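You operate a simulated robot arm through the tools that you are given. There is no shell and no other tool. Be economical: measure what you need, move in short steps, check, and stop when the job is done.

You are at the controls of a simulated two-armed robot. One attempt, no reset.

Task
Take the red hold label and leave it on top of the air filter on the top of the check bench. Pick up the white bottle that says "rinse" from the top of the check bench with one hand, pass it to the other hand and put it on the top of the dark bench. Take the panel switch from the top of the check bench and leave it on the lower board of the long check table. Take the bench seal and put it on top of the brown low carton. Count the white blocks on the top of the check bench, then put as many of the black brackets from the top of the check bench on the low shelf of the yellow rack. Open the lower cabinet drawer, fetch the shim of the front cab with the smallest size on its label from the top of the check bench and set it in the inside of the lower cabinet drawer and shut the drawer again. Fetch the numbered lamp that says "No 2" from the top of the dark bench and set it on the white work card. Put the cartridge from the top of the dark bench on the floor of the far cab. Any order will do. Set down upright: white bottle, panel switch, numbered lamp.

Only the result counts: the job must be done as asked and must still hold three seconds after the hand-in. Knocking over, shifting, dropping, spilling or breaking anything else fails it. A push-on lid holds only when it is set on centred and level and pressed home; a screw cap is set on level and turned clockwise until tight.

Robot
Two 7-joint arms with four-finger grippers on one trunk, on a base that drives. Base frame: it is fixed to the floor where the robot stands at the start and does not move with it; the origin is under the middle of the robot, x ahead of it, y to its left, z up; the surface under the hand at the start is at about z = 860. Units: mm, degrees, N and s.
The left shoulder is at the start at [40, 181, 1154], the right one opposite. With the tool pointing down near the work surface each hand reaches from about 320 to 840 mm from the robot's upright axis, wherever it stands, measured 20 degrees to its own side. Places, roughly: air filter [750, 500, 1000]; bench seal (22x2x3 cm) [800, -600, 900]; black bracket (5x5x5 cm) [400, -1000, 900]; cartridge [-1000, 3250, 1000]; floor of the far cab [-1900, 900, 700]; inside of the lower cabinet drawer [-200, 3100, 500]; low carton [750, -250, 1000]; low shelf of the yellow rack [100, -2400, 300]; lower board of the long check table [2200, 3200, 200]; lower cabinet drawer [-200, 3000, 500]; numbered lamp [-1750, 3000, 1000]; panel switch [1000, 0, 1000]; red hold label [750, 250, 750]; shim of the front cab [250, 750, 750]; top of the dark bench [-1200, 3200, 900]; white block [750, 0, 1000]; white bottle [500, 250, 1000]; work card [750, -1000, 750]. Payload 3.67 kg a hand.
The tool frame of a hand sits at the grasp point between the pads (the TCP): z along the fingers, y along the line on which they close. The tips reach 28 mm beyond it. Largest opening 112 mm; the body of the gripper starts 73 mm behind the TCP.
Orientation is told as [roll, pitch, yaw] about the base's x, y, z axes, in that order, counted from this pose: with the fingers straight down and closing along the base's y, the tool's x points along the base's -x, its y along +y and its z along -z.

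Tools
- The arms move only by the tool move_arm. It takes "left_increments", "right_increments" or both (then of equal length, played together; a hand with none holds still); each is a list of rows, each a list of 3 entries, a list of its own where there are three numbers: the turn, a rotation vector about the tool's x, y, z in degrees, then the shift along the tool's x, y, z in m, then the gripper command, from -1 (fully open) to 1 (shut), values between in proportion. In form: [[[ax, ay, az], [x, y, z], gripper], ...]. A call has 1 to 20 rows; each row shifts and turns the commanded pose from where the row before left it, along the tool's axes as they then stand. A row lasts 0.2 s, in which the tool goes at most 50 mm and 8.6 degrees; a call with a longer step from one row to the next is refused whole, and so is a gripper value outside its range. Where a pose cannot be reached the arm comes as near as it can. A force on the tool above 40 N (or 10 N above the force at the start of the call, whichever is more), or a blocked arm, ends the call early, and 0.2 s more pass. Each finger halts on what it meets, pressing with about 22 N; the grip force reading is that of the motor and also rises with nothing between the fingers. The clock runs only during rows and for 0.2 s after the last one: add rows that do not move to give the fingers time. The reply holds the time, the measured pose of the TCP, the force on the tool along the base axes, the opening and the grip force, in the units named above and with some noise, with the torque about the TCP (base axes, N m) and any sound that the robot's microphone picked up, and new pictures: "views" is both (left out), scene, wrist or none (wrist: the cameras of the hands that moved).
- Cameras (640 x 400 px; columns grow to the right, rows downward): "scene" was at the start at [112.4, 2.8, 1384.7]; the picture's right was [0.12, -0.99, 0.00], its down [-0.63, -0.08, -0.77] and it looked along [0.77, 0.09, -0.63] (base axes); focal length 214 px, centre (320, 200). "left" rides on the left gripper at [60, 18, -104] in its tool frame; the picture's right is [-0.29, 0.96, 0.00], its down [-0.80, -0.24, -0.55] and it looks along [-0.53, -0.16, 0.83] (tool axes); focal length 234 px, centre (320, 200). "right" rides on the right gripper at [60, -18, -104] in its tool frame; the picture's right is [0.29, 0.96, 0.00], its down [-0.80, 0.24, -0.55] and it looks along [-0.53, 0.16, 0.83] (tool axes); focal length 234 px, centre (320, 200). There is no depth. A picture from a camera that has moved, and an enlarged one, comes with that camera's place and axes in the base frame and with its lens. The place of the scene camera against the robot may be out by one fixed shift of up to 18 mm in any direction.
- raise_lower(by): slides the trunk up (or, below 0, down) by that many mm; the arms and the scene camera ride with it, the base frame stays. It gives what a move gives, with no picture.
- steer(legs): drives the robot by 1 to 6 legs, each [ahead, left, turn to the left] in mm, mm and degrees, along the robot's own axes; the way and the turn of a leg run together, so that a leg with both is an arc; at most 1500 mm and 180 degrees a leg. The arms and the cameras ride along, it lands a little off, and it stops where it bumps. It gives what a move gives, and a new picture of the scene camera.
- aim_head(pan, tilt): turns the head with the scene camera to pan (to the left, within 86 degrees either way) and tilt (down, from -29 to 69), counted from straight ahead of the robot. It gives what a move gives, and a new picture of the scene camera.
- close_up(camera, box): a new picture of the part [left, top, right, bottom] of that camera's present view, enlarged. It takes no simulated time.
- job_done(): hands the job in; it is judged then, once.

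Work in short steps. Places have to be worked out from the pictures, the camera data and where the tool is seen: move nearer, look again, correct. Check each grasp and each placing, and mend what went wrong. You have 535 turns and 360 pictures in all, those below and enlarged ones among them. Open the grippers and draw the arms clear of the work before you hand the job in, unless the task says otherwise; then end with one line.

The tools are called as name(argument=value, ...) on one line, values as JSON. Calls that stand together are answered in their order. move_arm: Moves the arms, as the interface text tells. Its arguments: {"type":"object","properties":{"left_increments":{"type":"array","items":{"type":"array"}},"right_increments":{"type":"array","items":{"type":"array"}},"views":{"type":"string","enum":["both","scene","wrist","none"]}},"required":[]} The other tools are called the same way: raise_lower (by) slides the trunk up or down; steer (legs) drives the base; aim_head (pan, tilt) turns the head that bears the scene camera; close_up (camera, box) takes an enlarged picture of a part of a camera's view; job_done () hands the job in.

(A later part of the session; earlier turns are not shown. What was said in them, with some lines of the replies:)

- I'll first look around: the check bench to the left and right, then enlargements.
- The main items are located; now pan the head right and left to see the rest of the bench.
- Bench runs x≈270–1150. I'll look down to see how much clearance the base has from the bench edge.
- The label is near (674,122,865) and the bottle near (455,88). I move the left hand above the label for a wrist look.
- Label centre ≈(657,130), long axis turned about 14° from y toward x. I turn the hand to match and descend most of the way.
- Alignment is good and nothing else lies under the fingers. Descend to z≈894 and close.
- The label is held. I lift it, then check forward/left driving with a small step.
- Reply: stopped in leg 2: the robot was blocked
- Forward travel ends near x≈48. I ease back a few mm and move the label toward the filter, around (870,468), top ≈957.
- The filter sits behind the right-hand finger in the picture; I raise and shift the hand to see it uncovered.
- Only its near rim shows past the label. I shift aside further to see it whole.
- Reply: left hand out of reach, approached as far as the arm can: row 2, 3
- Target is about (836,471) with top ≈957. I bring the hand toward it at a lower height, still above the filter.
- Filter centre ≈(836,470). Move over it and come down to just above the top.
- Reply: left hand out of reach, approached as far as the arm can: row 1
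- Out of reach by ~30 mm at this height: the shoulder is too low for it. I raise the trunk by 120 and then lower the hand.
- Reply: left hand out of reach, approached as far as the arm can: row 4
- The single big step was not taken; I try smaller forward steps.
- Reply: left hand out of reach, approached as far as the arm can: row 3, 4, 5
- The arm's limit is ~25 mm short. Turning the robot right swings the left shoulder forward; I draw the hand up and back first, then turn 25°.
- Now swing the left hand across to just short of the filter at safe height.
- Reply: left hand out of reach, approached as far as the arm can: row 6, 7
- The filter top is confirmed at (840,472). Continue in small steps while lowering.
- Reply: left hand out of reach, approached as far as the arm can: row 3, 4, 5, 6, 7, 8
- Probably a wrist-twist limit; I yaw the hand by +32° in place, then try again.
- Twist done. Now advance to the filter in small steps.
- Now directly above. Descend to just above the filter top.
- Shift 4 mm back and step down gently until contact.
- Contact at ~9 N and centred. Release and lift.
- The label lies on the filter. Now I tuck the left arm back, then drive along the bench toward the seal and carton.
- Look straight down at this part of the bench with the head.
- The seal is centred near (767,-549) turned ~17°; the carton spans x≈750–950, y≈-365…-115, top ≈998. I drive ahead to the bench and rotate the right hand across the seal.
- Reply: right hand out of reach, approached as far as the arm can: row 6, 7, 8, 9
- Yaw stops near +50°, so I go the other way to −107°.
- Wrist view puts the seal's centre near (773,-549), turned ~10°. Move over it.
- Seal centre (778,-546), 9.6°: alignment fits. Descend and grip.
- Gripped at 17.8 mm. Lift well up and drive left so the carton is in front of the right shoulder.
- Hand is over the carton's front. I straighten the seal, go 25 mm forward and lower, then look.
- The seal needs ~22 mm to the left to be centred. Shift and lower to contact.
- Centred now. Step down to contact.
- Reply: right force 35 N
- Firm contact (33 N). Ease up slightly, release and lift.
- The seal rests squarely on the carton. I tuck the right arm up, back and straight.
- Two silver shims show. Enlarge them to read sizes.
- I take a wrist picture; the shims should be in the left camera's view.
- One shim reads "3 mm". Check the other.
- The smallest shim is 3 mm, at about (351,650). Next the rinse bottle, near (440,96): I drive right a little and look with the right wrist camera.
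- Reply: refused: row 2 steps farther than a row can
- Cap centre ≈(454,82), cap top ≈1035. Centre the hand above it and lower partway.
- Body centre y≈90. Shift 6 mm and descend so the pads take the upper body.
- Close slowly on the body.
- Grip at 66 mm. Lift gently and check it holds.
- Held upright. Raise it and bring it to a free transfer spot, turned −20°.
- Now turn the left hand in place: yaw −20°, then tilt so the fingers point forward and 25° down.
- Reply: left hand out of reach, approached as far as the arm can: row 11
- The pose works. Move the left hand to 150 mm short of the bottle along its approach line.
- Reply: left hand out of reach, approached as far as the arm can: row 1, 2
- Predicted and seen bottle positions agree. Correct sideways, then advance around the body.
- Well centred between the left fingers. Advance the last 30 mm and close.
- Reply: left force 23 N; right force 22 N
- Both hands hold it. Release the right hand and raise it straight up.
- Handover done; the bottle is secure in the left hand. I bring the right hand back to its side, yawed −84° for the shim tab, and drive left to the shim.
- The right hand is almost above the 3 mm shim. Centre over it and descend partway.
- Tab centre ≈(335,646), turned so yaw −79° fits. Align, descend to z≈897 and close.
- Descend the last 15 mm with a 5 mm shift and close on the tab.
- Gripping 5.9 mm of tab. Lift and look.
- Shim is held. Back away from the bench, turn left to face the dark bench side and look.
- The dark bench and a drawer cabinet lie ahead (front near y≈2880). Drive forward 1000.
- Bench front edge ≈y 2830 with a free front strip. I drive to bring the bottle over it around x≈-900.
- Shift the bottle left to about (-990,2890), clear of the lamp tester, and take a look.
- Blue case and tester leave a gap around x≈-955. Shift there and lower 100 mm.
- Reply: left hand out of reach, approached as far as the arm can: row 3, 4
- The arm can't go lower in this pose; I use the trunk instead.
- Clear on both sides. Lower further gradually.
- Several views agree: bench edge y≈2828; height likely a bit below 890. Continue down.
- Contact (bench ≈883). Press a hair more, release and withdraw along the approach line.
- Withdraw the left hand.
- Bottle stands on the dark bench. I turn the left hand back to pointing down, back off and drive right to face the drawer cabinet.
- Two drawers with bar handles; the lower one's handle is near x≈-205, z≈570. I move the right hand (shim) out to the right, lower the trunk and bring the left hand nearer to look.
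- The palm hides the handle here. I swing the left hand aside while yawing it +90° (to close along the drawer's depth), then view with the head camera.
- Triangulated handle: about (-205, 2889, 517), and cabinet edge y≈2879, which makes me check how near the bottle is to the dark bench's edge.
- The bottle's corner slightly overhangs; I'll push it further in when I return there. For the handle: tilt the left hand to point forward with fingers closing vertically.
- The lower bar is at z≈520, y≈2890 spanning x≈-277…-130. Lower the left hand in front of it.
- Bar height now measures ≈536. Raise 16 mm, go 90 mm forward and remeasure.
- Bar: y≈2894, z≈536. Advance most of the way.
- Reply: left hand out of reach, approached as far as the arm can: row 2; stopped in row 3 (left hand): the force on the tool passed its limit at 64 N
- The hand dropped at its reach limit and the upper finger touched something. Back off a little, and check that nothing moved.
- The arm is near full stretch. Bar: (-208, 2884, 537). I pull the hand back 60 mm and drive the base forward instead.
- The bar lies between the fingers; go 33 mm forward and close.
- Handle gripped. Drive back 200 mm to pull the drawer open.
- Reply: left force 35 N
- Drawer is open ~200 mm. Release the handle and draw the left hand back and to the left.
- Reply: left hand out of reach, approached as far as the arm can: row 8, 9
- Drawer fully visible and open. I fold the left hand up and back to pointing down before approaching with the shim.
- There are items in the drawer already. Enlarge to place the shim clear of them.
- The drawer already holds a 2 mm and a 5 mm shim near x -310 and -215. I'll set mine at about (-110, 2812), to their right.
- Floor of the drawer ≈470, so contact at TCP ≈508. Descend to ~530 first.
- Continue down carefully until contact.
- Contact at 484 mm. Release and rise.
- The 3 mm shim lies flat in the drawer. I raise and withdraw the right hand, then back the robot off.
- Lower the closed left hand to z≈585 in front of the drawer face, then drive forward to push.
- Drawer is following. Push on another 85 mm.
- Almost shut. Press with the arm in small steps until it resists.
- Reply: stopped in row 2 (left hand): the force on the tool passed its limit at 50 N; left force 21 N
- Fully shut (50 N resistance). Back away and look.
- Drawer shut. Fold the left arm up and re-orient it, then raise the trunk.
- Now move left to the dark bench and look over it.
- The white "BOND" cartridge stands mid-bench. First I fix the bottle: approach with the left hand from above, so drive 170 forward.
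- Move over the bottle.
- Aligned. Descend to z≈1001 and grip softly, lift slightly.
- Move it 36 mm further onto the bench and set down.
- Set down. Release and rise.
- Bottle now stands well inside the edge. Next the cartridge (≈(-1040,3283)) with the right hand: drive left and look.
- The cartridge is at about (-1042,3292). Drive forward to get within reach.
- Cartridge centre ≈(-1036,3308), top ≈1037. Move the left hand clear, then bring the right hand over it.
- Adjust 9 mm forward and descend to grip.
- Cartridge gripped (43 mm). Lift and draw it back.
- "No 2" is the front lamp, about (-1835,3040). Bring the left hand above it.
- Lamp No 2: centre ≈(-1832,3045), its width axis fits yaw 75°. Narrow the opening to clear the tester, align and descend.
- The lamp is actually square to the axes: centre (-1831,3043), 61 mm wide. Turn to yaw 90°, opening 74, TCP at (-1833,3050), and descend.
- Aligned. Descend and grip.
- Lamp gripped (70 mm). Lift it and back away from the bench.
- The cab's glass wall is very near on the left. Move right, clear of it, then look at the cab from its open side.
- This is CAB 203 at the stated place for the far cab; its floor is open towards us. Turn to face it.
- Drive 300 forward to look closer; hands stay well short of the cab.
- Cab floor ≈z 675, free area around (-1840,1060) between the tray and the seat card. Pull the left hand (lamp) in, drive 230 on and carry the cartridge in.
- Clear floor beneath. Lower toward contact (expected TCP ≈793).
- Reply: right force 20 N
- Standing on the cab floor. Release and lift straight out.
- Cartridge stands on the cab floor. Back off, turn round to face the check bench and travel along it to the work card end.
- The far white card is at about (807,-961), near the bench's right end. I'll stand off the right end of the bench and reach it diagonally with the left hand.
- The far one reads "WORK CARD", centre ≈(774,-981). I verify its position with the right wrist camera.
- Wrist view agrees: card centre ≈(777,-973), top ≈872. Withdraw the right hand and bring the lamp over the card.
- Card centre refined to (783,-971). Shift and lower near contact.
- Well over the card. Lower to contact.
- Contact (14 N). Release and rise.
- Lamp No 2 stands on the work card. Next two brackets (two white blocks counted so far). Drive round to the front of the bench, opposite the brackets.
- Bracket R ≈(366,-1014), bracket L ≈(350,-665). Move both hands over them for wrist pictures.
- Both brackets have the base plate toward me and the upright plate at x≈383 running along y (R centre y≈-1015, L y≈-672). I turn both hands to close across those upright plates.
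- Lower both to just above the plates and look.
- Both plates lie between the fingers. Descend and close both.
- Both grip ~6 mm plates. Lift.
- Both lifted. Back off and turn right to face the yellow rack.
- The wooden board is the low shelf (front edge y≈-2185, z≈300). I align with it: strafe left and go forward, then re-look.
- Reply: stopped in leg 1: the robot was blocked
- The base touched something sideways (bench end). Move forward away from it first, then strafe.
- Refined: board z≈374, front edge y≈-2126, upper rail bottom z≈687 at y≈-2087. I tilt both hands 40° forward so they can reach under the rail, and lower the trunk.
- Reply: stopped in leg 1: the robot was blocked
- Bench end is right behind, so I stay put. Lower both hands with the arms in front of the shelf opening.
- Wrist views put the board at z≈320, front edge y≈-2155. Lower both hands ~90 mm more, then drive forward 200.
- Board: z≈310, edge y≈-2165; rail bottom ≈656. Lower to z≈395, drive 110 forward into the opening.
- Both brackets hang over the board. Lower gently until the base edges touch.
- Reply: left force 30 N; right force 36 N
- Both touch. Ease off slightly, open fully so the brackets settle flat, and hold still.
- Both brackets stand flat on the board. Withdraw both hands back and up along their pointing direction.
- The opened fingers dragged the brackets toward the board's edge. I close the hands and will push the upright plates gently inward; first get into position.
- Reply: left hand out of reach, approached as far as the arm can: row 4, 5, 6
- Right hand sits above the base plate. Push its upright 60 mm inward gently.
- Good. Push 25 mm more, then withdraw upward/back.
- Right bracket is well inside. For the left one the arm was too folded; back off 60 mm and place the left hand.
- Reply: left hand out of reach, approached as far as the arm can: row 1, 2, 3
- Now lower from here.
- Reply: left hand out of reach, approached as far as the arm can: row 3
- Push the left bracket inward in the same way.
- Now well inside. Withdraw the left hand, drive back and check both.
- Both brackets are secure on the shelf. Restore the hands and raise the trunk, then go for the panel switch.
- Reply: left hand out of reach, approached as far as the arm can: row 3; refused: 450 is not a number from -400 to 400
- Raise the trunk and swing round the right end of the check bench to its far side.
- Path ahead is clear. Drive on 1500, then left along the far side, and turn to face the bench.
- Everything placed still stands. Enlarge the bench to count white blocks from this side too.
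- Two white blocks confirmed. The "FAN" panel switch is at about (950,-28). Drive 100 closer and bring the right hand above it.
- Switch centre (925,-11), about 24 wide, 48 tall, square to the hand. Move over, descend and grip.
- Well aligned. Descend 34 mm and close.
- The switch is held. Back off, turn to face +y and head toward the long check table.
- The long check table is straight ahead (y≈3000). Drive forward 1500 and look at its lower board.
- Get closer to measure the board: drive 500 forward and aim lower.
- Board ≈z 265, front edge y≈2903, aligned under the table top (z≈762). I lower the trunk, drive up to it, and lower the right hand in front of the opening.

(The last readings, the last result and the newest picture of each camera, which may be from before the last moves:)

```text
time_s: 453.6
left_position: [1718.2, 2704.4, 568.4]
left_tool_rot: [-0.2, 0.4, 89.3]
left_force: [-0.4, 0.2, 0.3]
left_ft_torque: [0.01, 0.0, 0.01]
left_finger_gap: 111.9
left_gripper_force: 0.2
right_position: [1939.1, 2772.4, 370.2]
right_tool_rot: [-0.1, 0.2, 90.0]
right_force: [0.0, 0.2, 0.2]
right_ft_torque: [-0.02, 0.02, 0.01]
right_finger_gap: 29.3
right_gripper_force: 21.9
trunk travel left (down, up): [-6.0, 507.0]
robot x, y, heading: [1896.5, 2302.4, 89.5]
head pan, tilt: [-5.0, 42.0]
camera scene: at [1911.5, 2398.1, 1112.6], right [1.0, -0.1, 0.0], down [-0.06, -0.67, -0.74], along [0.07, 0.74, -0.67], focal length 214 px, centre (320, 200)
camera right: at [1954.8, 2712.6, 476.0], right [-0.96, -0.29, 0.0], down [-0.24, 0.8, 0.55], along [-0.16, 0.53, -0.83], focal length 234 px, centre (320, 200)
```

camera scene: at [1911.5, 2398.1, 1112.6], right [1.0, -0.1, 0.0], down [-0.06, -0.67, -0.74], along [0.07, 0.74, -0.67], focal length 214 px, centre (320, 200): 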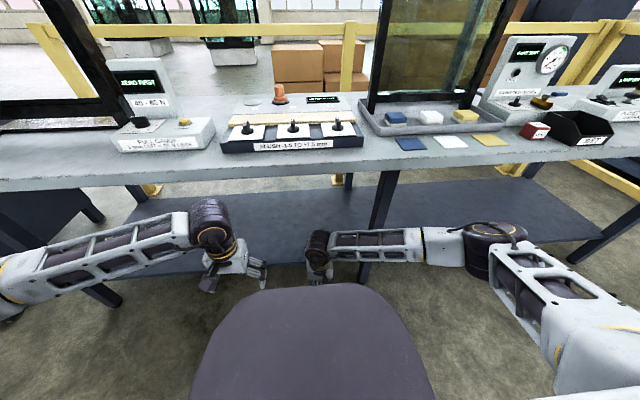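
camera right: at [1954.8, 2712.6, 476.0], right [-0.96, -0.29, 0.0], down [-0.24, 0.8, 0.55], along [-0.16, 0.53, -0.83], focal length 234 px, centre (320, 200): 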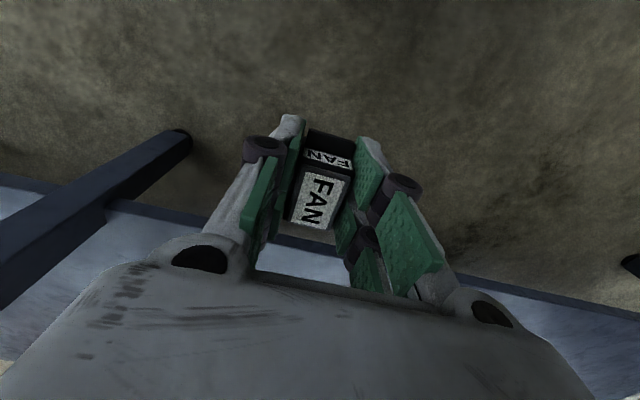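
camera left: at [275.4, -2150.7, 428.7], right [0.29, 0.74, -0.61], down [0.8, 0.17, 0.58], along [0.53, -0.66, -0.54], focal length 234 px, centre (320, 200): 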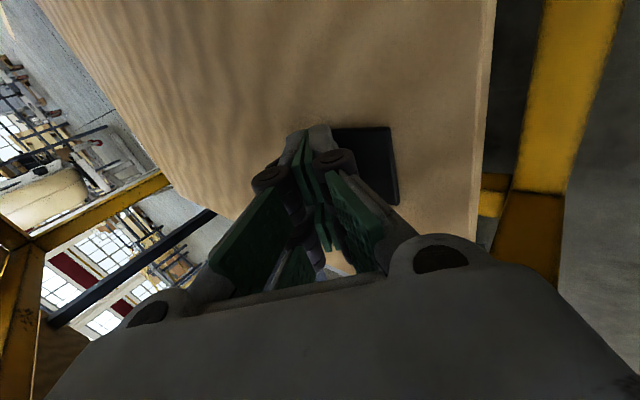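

Board edge ≈y 2945, z≈225. Drive 100 closer and extend the hand inward at z≈370→340, then look.

steer(legs=[[100, 0, 0]])

move_arm(right_increments=[[[0, 0, 0], [-0.04, 0, 0.005], 0.9], [[0, 0, 0], [-0.04, 0, 0.005], 0.9], [[0, 0, 0], [-0.04, 0, 0.01], 0.9], [[0, 0, 0], [-0.035, 0, 0.01], 0.9], [[0, 0, 0], [0, 0, 0], 0.9]], views="both")

```text
time_s: 454.8
left_position: [1719.7, 2805.3, 567.9]
left_tool_rot: [-0.1, 0.5, 89.2]
left_force: [1.0, 0.4, -1.0]
left_ft_torque: [-0.01, -0.01, 0.02]
left_finger_gap: 111.6
left_gripper_force: 0.0
right_position: [1939.0, 2873.8, 370.2]
right_tool_rot: [-0.1, 0.2, 89.9]
right_force: [0.3, 0.1, -1.4]
right_ft_torque: [0.0, 0.01, 0.01]
right_finger_gap: 29.2
right_gripper_force: 21.7
trunk travel left (down, up): [-6.0, 507.0]
robot x, y, heading: [1895.8, 2404.2, 89.4]
head pan, tilt: [-5.0, 42.0]
camera scene: at [1912.5, 2499.4, 1112.4], right [1.0, -0.1, 0.0], down [-0.06, -0.67, -0.74], along [0.07, 0.74, -0.67], focal length 214 px, centre (320, 200)
```

scene: 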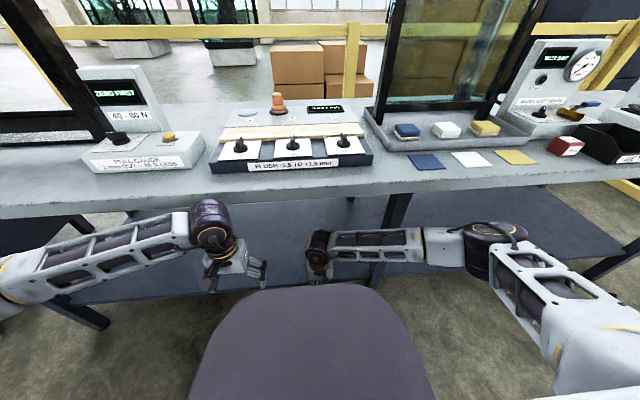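

```text
time_s: 456.0
left_position: [1720.3, 2805.2, 566.8]
left_tool_rot: [-0.1, 0.4, 89.2]
left_force: [0.1, -0.8, -0.4]
left_ft_torque: [-0.01, -0.02, -0.01]
left_finger_gap: 111.9
left_gripper_force: 0.2
right_position: [1938.1, 3027.9, 340.5]
right_tool_rot: [0.1, 0.2, 89.9]
right_force: [0.7, -0.1, -1.1]
right_ft_torque: [-0.02, -0.03, 0.03]
right_finger_gap: 29.5
right_gripper_force: 21.9
trunk travel left (down, up): [-6.0, 507.0]
robot x, y, heading: [1896.5, 2402.9, 89.4]
head pan, tilt: [-5.0, 42.0]
camera scene: at [1912.6, 2498.3, 1112.6], right [1.0, -0.1, 0.0], down [-0.06, -0.67, -0.74], along [0.07, 0.74, -0.67], focal length 214 px, centre (320, 200)
camera right: at [1954.4, 2967.7, 444.5], right [-0.96, -0.29, 0.0], down [-0.24, 0.8, 0.55], along [-0.16, 0.53, -0.83], focal length 234 px, centre (320, 200)
```

scene: 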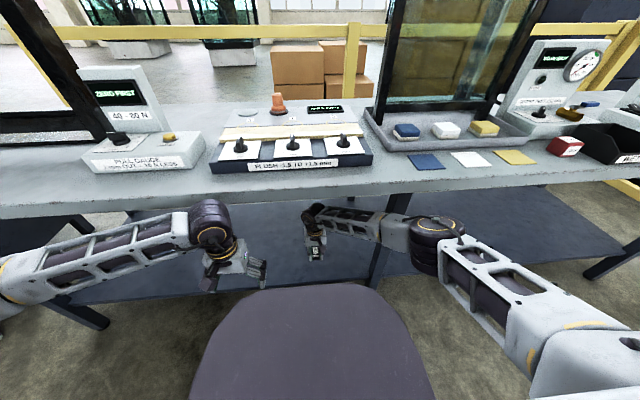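
right: 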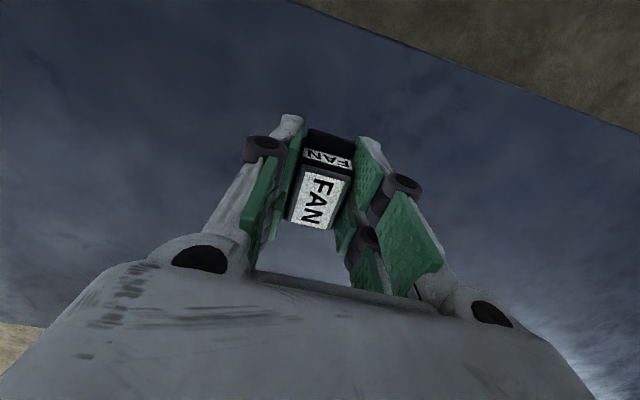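

Over bare board, ~80 mm inside the edge. Lower to contact.

move_arm(right_increments=[[[0, 0, 0], [0, 0, 0.03], 0.9], [[0, 0, 0], [0, 0, 0.02], 0.9], [[0, 0, 0], [0, 0, 0.008], 0.9], [[0, 0, 0], [0, 0, 0.005], 0.9], [[0, 0, 0], [0, 0, 0], 0.9]], views="none")

move_arm(right_increments=[[[0, 0, 0], [0, 0, 0.004], 0.9], [[0, 0, 0], [0, 0, 0.004], 0.9], [[0, 0, 0], [0, 0, 0.004], 0.9], [[0, 0, 0], [0, 0, 0], 0.9]], views="none")

```text
time_s: 457.2
left_position: [1720.0, 2804.3, 567.9]
left_tool_rot: [-0.2, 0.5, 89.2]
left_force: [-0.7, -0.4, -0.4]
left_ft_torque: [0.01, 0.03, 0.01]
left_finger_gap: 112.1
left_gripper_force: 0.1
right_position: [1939.0, 3027.8, 277.5]
right_tool_rot: [0.0, 0.2, 89.8]
right_force: [0.3, 0.0, -1.2]
right_ft_torque: [-0.01, 0.04, 0.03]
right_finger_gap: 29.6
right_gripper_force: 21.8
trunk travel left (down, up): [-6.0, 507.0]
robot x, y, heading: [1896.9, 2404.5, 89.7]
head pan, tilt: [-5.0, 42.0]
```

```text
time_s: 458.2
left_position: [1719.4, 2803.4, 569.7]
left_tool_rot: [-0.2, 0.2, 89.3]
left_force: [0.6, -0.4, 0.5]
left_ft_torque: [0.01, -0.02, 0.0]
left_finger_gap: 112.0
left_gripper_force: 0.0
right_position: [1938.8, 3028.5, 267.1]
right_tool_rot: [0.0, -0.1, 89.9]
right_force: [-0.4, 5.0, 20.8]
right_ft_torque: [0.13, 0.03, -0.01]
right_finger_gap: 29.3
right_gripper_force: 21.9
trunk travel left (down, up): [-6.0, 507.0]
robot x, y, heading: [1898.4, 2400.7, 89.4]
head pan, tilt: [-5.0, 42.0]
```

Contact (21 N). Ease up, release and lift.

move_arm(right_increments=[[[0, 0, 0], [0, 0, -0.002], 0.7], [[0, 0, 0], [0, 0, 0], 0.4], [[0, 0, 0], [0, 0, 0], 0], [[0, 0, 0], [0, 0, 0], -0.2], [[0, 0, 0], [0, 0, -0.02], -0.2], [[0, 0, 0], [0, 0, -0.035], -0.2], [[0, 0, 0], [0, 0, -0.03], -0.2], [[0, 0, 0], [0.03, 0, 0], -0.2], [[0, 0, 0], [0.04, 0, 0], -0.2], [[0, 0, 0], [0.04, 0, 0], -0.2], [[0, 0, 0], [0, 0, 0], -0.2]], views="both")

```text
time_s: 460.6
left_position: [1720.2, 2804.0, 568.7]
left_tool_rot: [-0.1, 0.4, 89.2]
left_force: [0.1, 0.7, 0.1]
left_ft_torque: [0.01, 0.0, -0.02]
left_finger_gap: 111.9
left_gripper_force: 0.0
right_position: [1938.8, 2917.1, 354.4]
right_tool_rot: [-0.1, 0.2, 89.9]
right_force: [0.4, -1.1, 1.0]
right_ft_torque: [0.03, 0.03, -0.02]
right_finger_gap: 67.0
right_gripper_force: 0.0
trunk travel left (down, up): [-6.0, 507.0]
robot x, y, heading: [1893.4, 2400.8, 89.4]
head pan, tilt: [-5.0, 42.0]
camera scene: at [1912.5, 2498.3, 1112.6], right [1.0, -0.1, 0.0], down [-0.06, -0.67, -0.74], along [0.07, 0.74, -0.67], focal length 214 px, centre (320, 200)
camera right: at [1956.1, 2856.8, 459.5], right [-0.96, -0.29, 0.0], down [-0.24, 0.8, 0.55], along [-0.16, 0.53, -0.83], focal length 234 px, centre (320, 200)
```

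scene: 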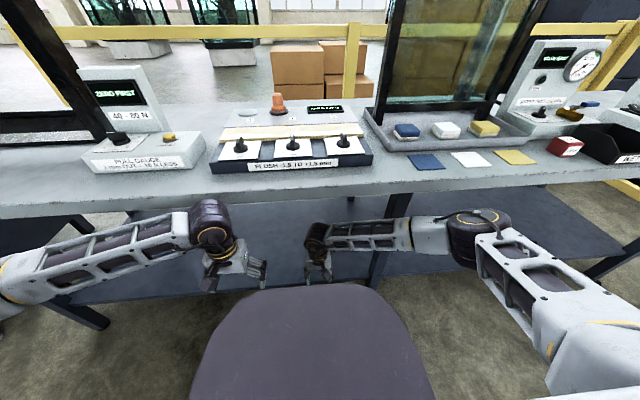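
right: 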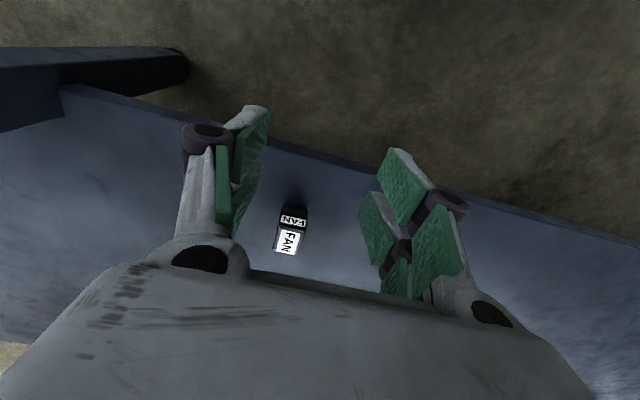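

The switch stands upright on the lower board. Back away and raise clear.

steer(legs=[[-450, 0, 0]])

raise_lower(by=250)

close_up(camera="scene", box=[220, 150, 420, 290])

```text
time_s: 463.4
left_position: [1714.9, 2349.2, 568.7]
left_tool_rot: [0.0, 0.5, 89.0]
left_force: [-0.6, -0.4, 0.7]
left_ft_torque: [-0.01, -0.01, 0.01]
left_finger_gap: 112.0
left_gripper_force: 0.1
right_position: [1936.2, 2461.8, 353.5]
right_tool_rot: [-0.1, 0.1, 89.7]
right_force: [-0.9, 0.6, 0.0]
right_ft_torque: [-0.01, -0.01, 0.02]
right_finger_gap: 67.3
right_gripper_force: 0.1
trunk travel left (down, up): [-6.0, 507.0]
robot x, y, heading: [1890.5, 1947.6, 89.3]
head pan, tilt: [-5.0, 42.0]
camera scene: at [1907.8, 2042.3, 1112.7], right [0.99, -0.1, 0.0], down [-0.07, -0.67, -0.74], along [0.07, 0.74, -0.67], focal length 214 px, centre (320, 200)
```

scene: 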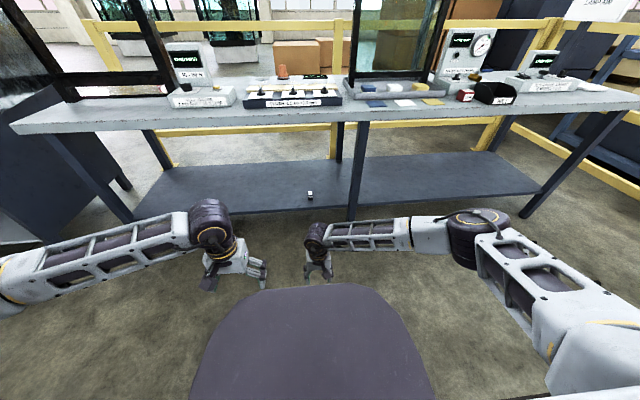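

```text
time_s: 466.0
left_position: [1715.8, 2350.4, 818.0]
left_tool_rot: [-0.1, 0.5, 88.9]
left_force: [-0.5, 0.1, -0.3]
left_ft_torque: [-0.01, 0.03, 0.0]
left_finger_gap: 112.0
left_gripper_force: 0.1
right_position: [1935.3, 2462.5, 603.7]
right_tool_rot: [-0.2, 0.2, 89.8]
right_force: [-0.2, 0.6, 0.2]
right_ft_torque: [0.04, 0.01, -0.02]
right_finger_gap: 67.3
right_gripper_force: 0.0
trunk travel left (down, up): [-256.0, 257.0]
robot x, y, heading: [1890.6, 1942.2, 89.4]
head pan, tilt: [-5.0, 42.0]
```

```text
2.86 times, centred on (320, 220) of scene
camera zoom: at [1907.7, 2042.9, 1362.3], right [1.0, -0.1, 0.0], down [-0.07, -0.67, -0.74], along [0.07, 0.74, -0.67], focal length 613 px, centre (320, 143)
```

zoom: 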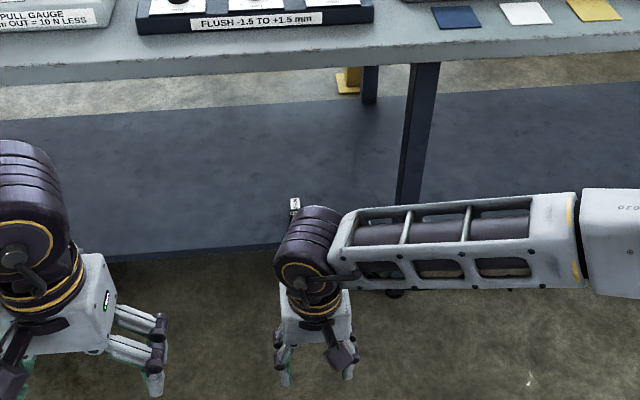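

All jobs are done, both hands are empty and clear of the work. Handing in.

job_done()

```text
The job is handed in.
```

I did every item on the list and handed the job in: the hold label, rinse bottle, panel switch, bench seal, brackets, 3 mm shim, lamp No 2 and cartridge. I counted two white blocks, so two brackets went on the low shelf. The base bumped into something, most likely the check bench, three times while driving, but in later views nothing had moved.
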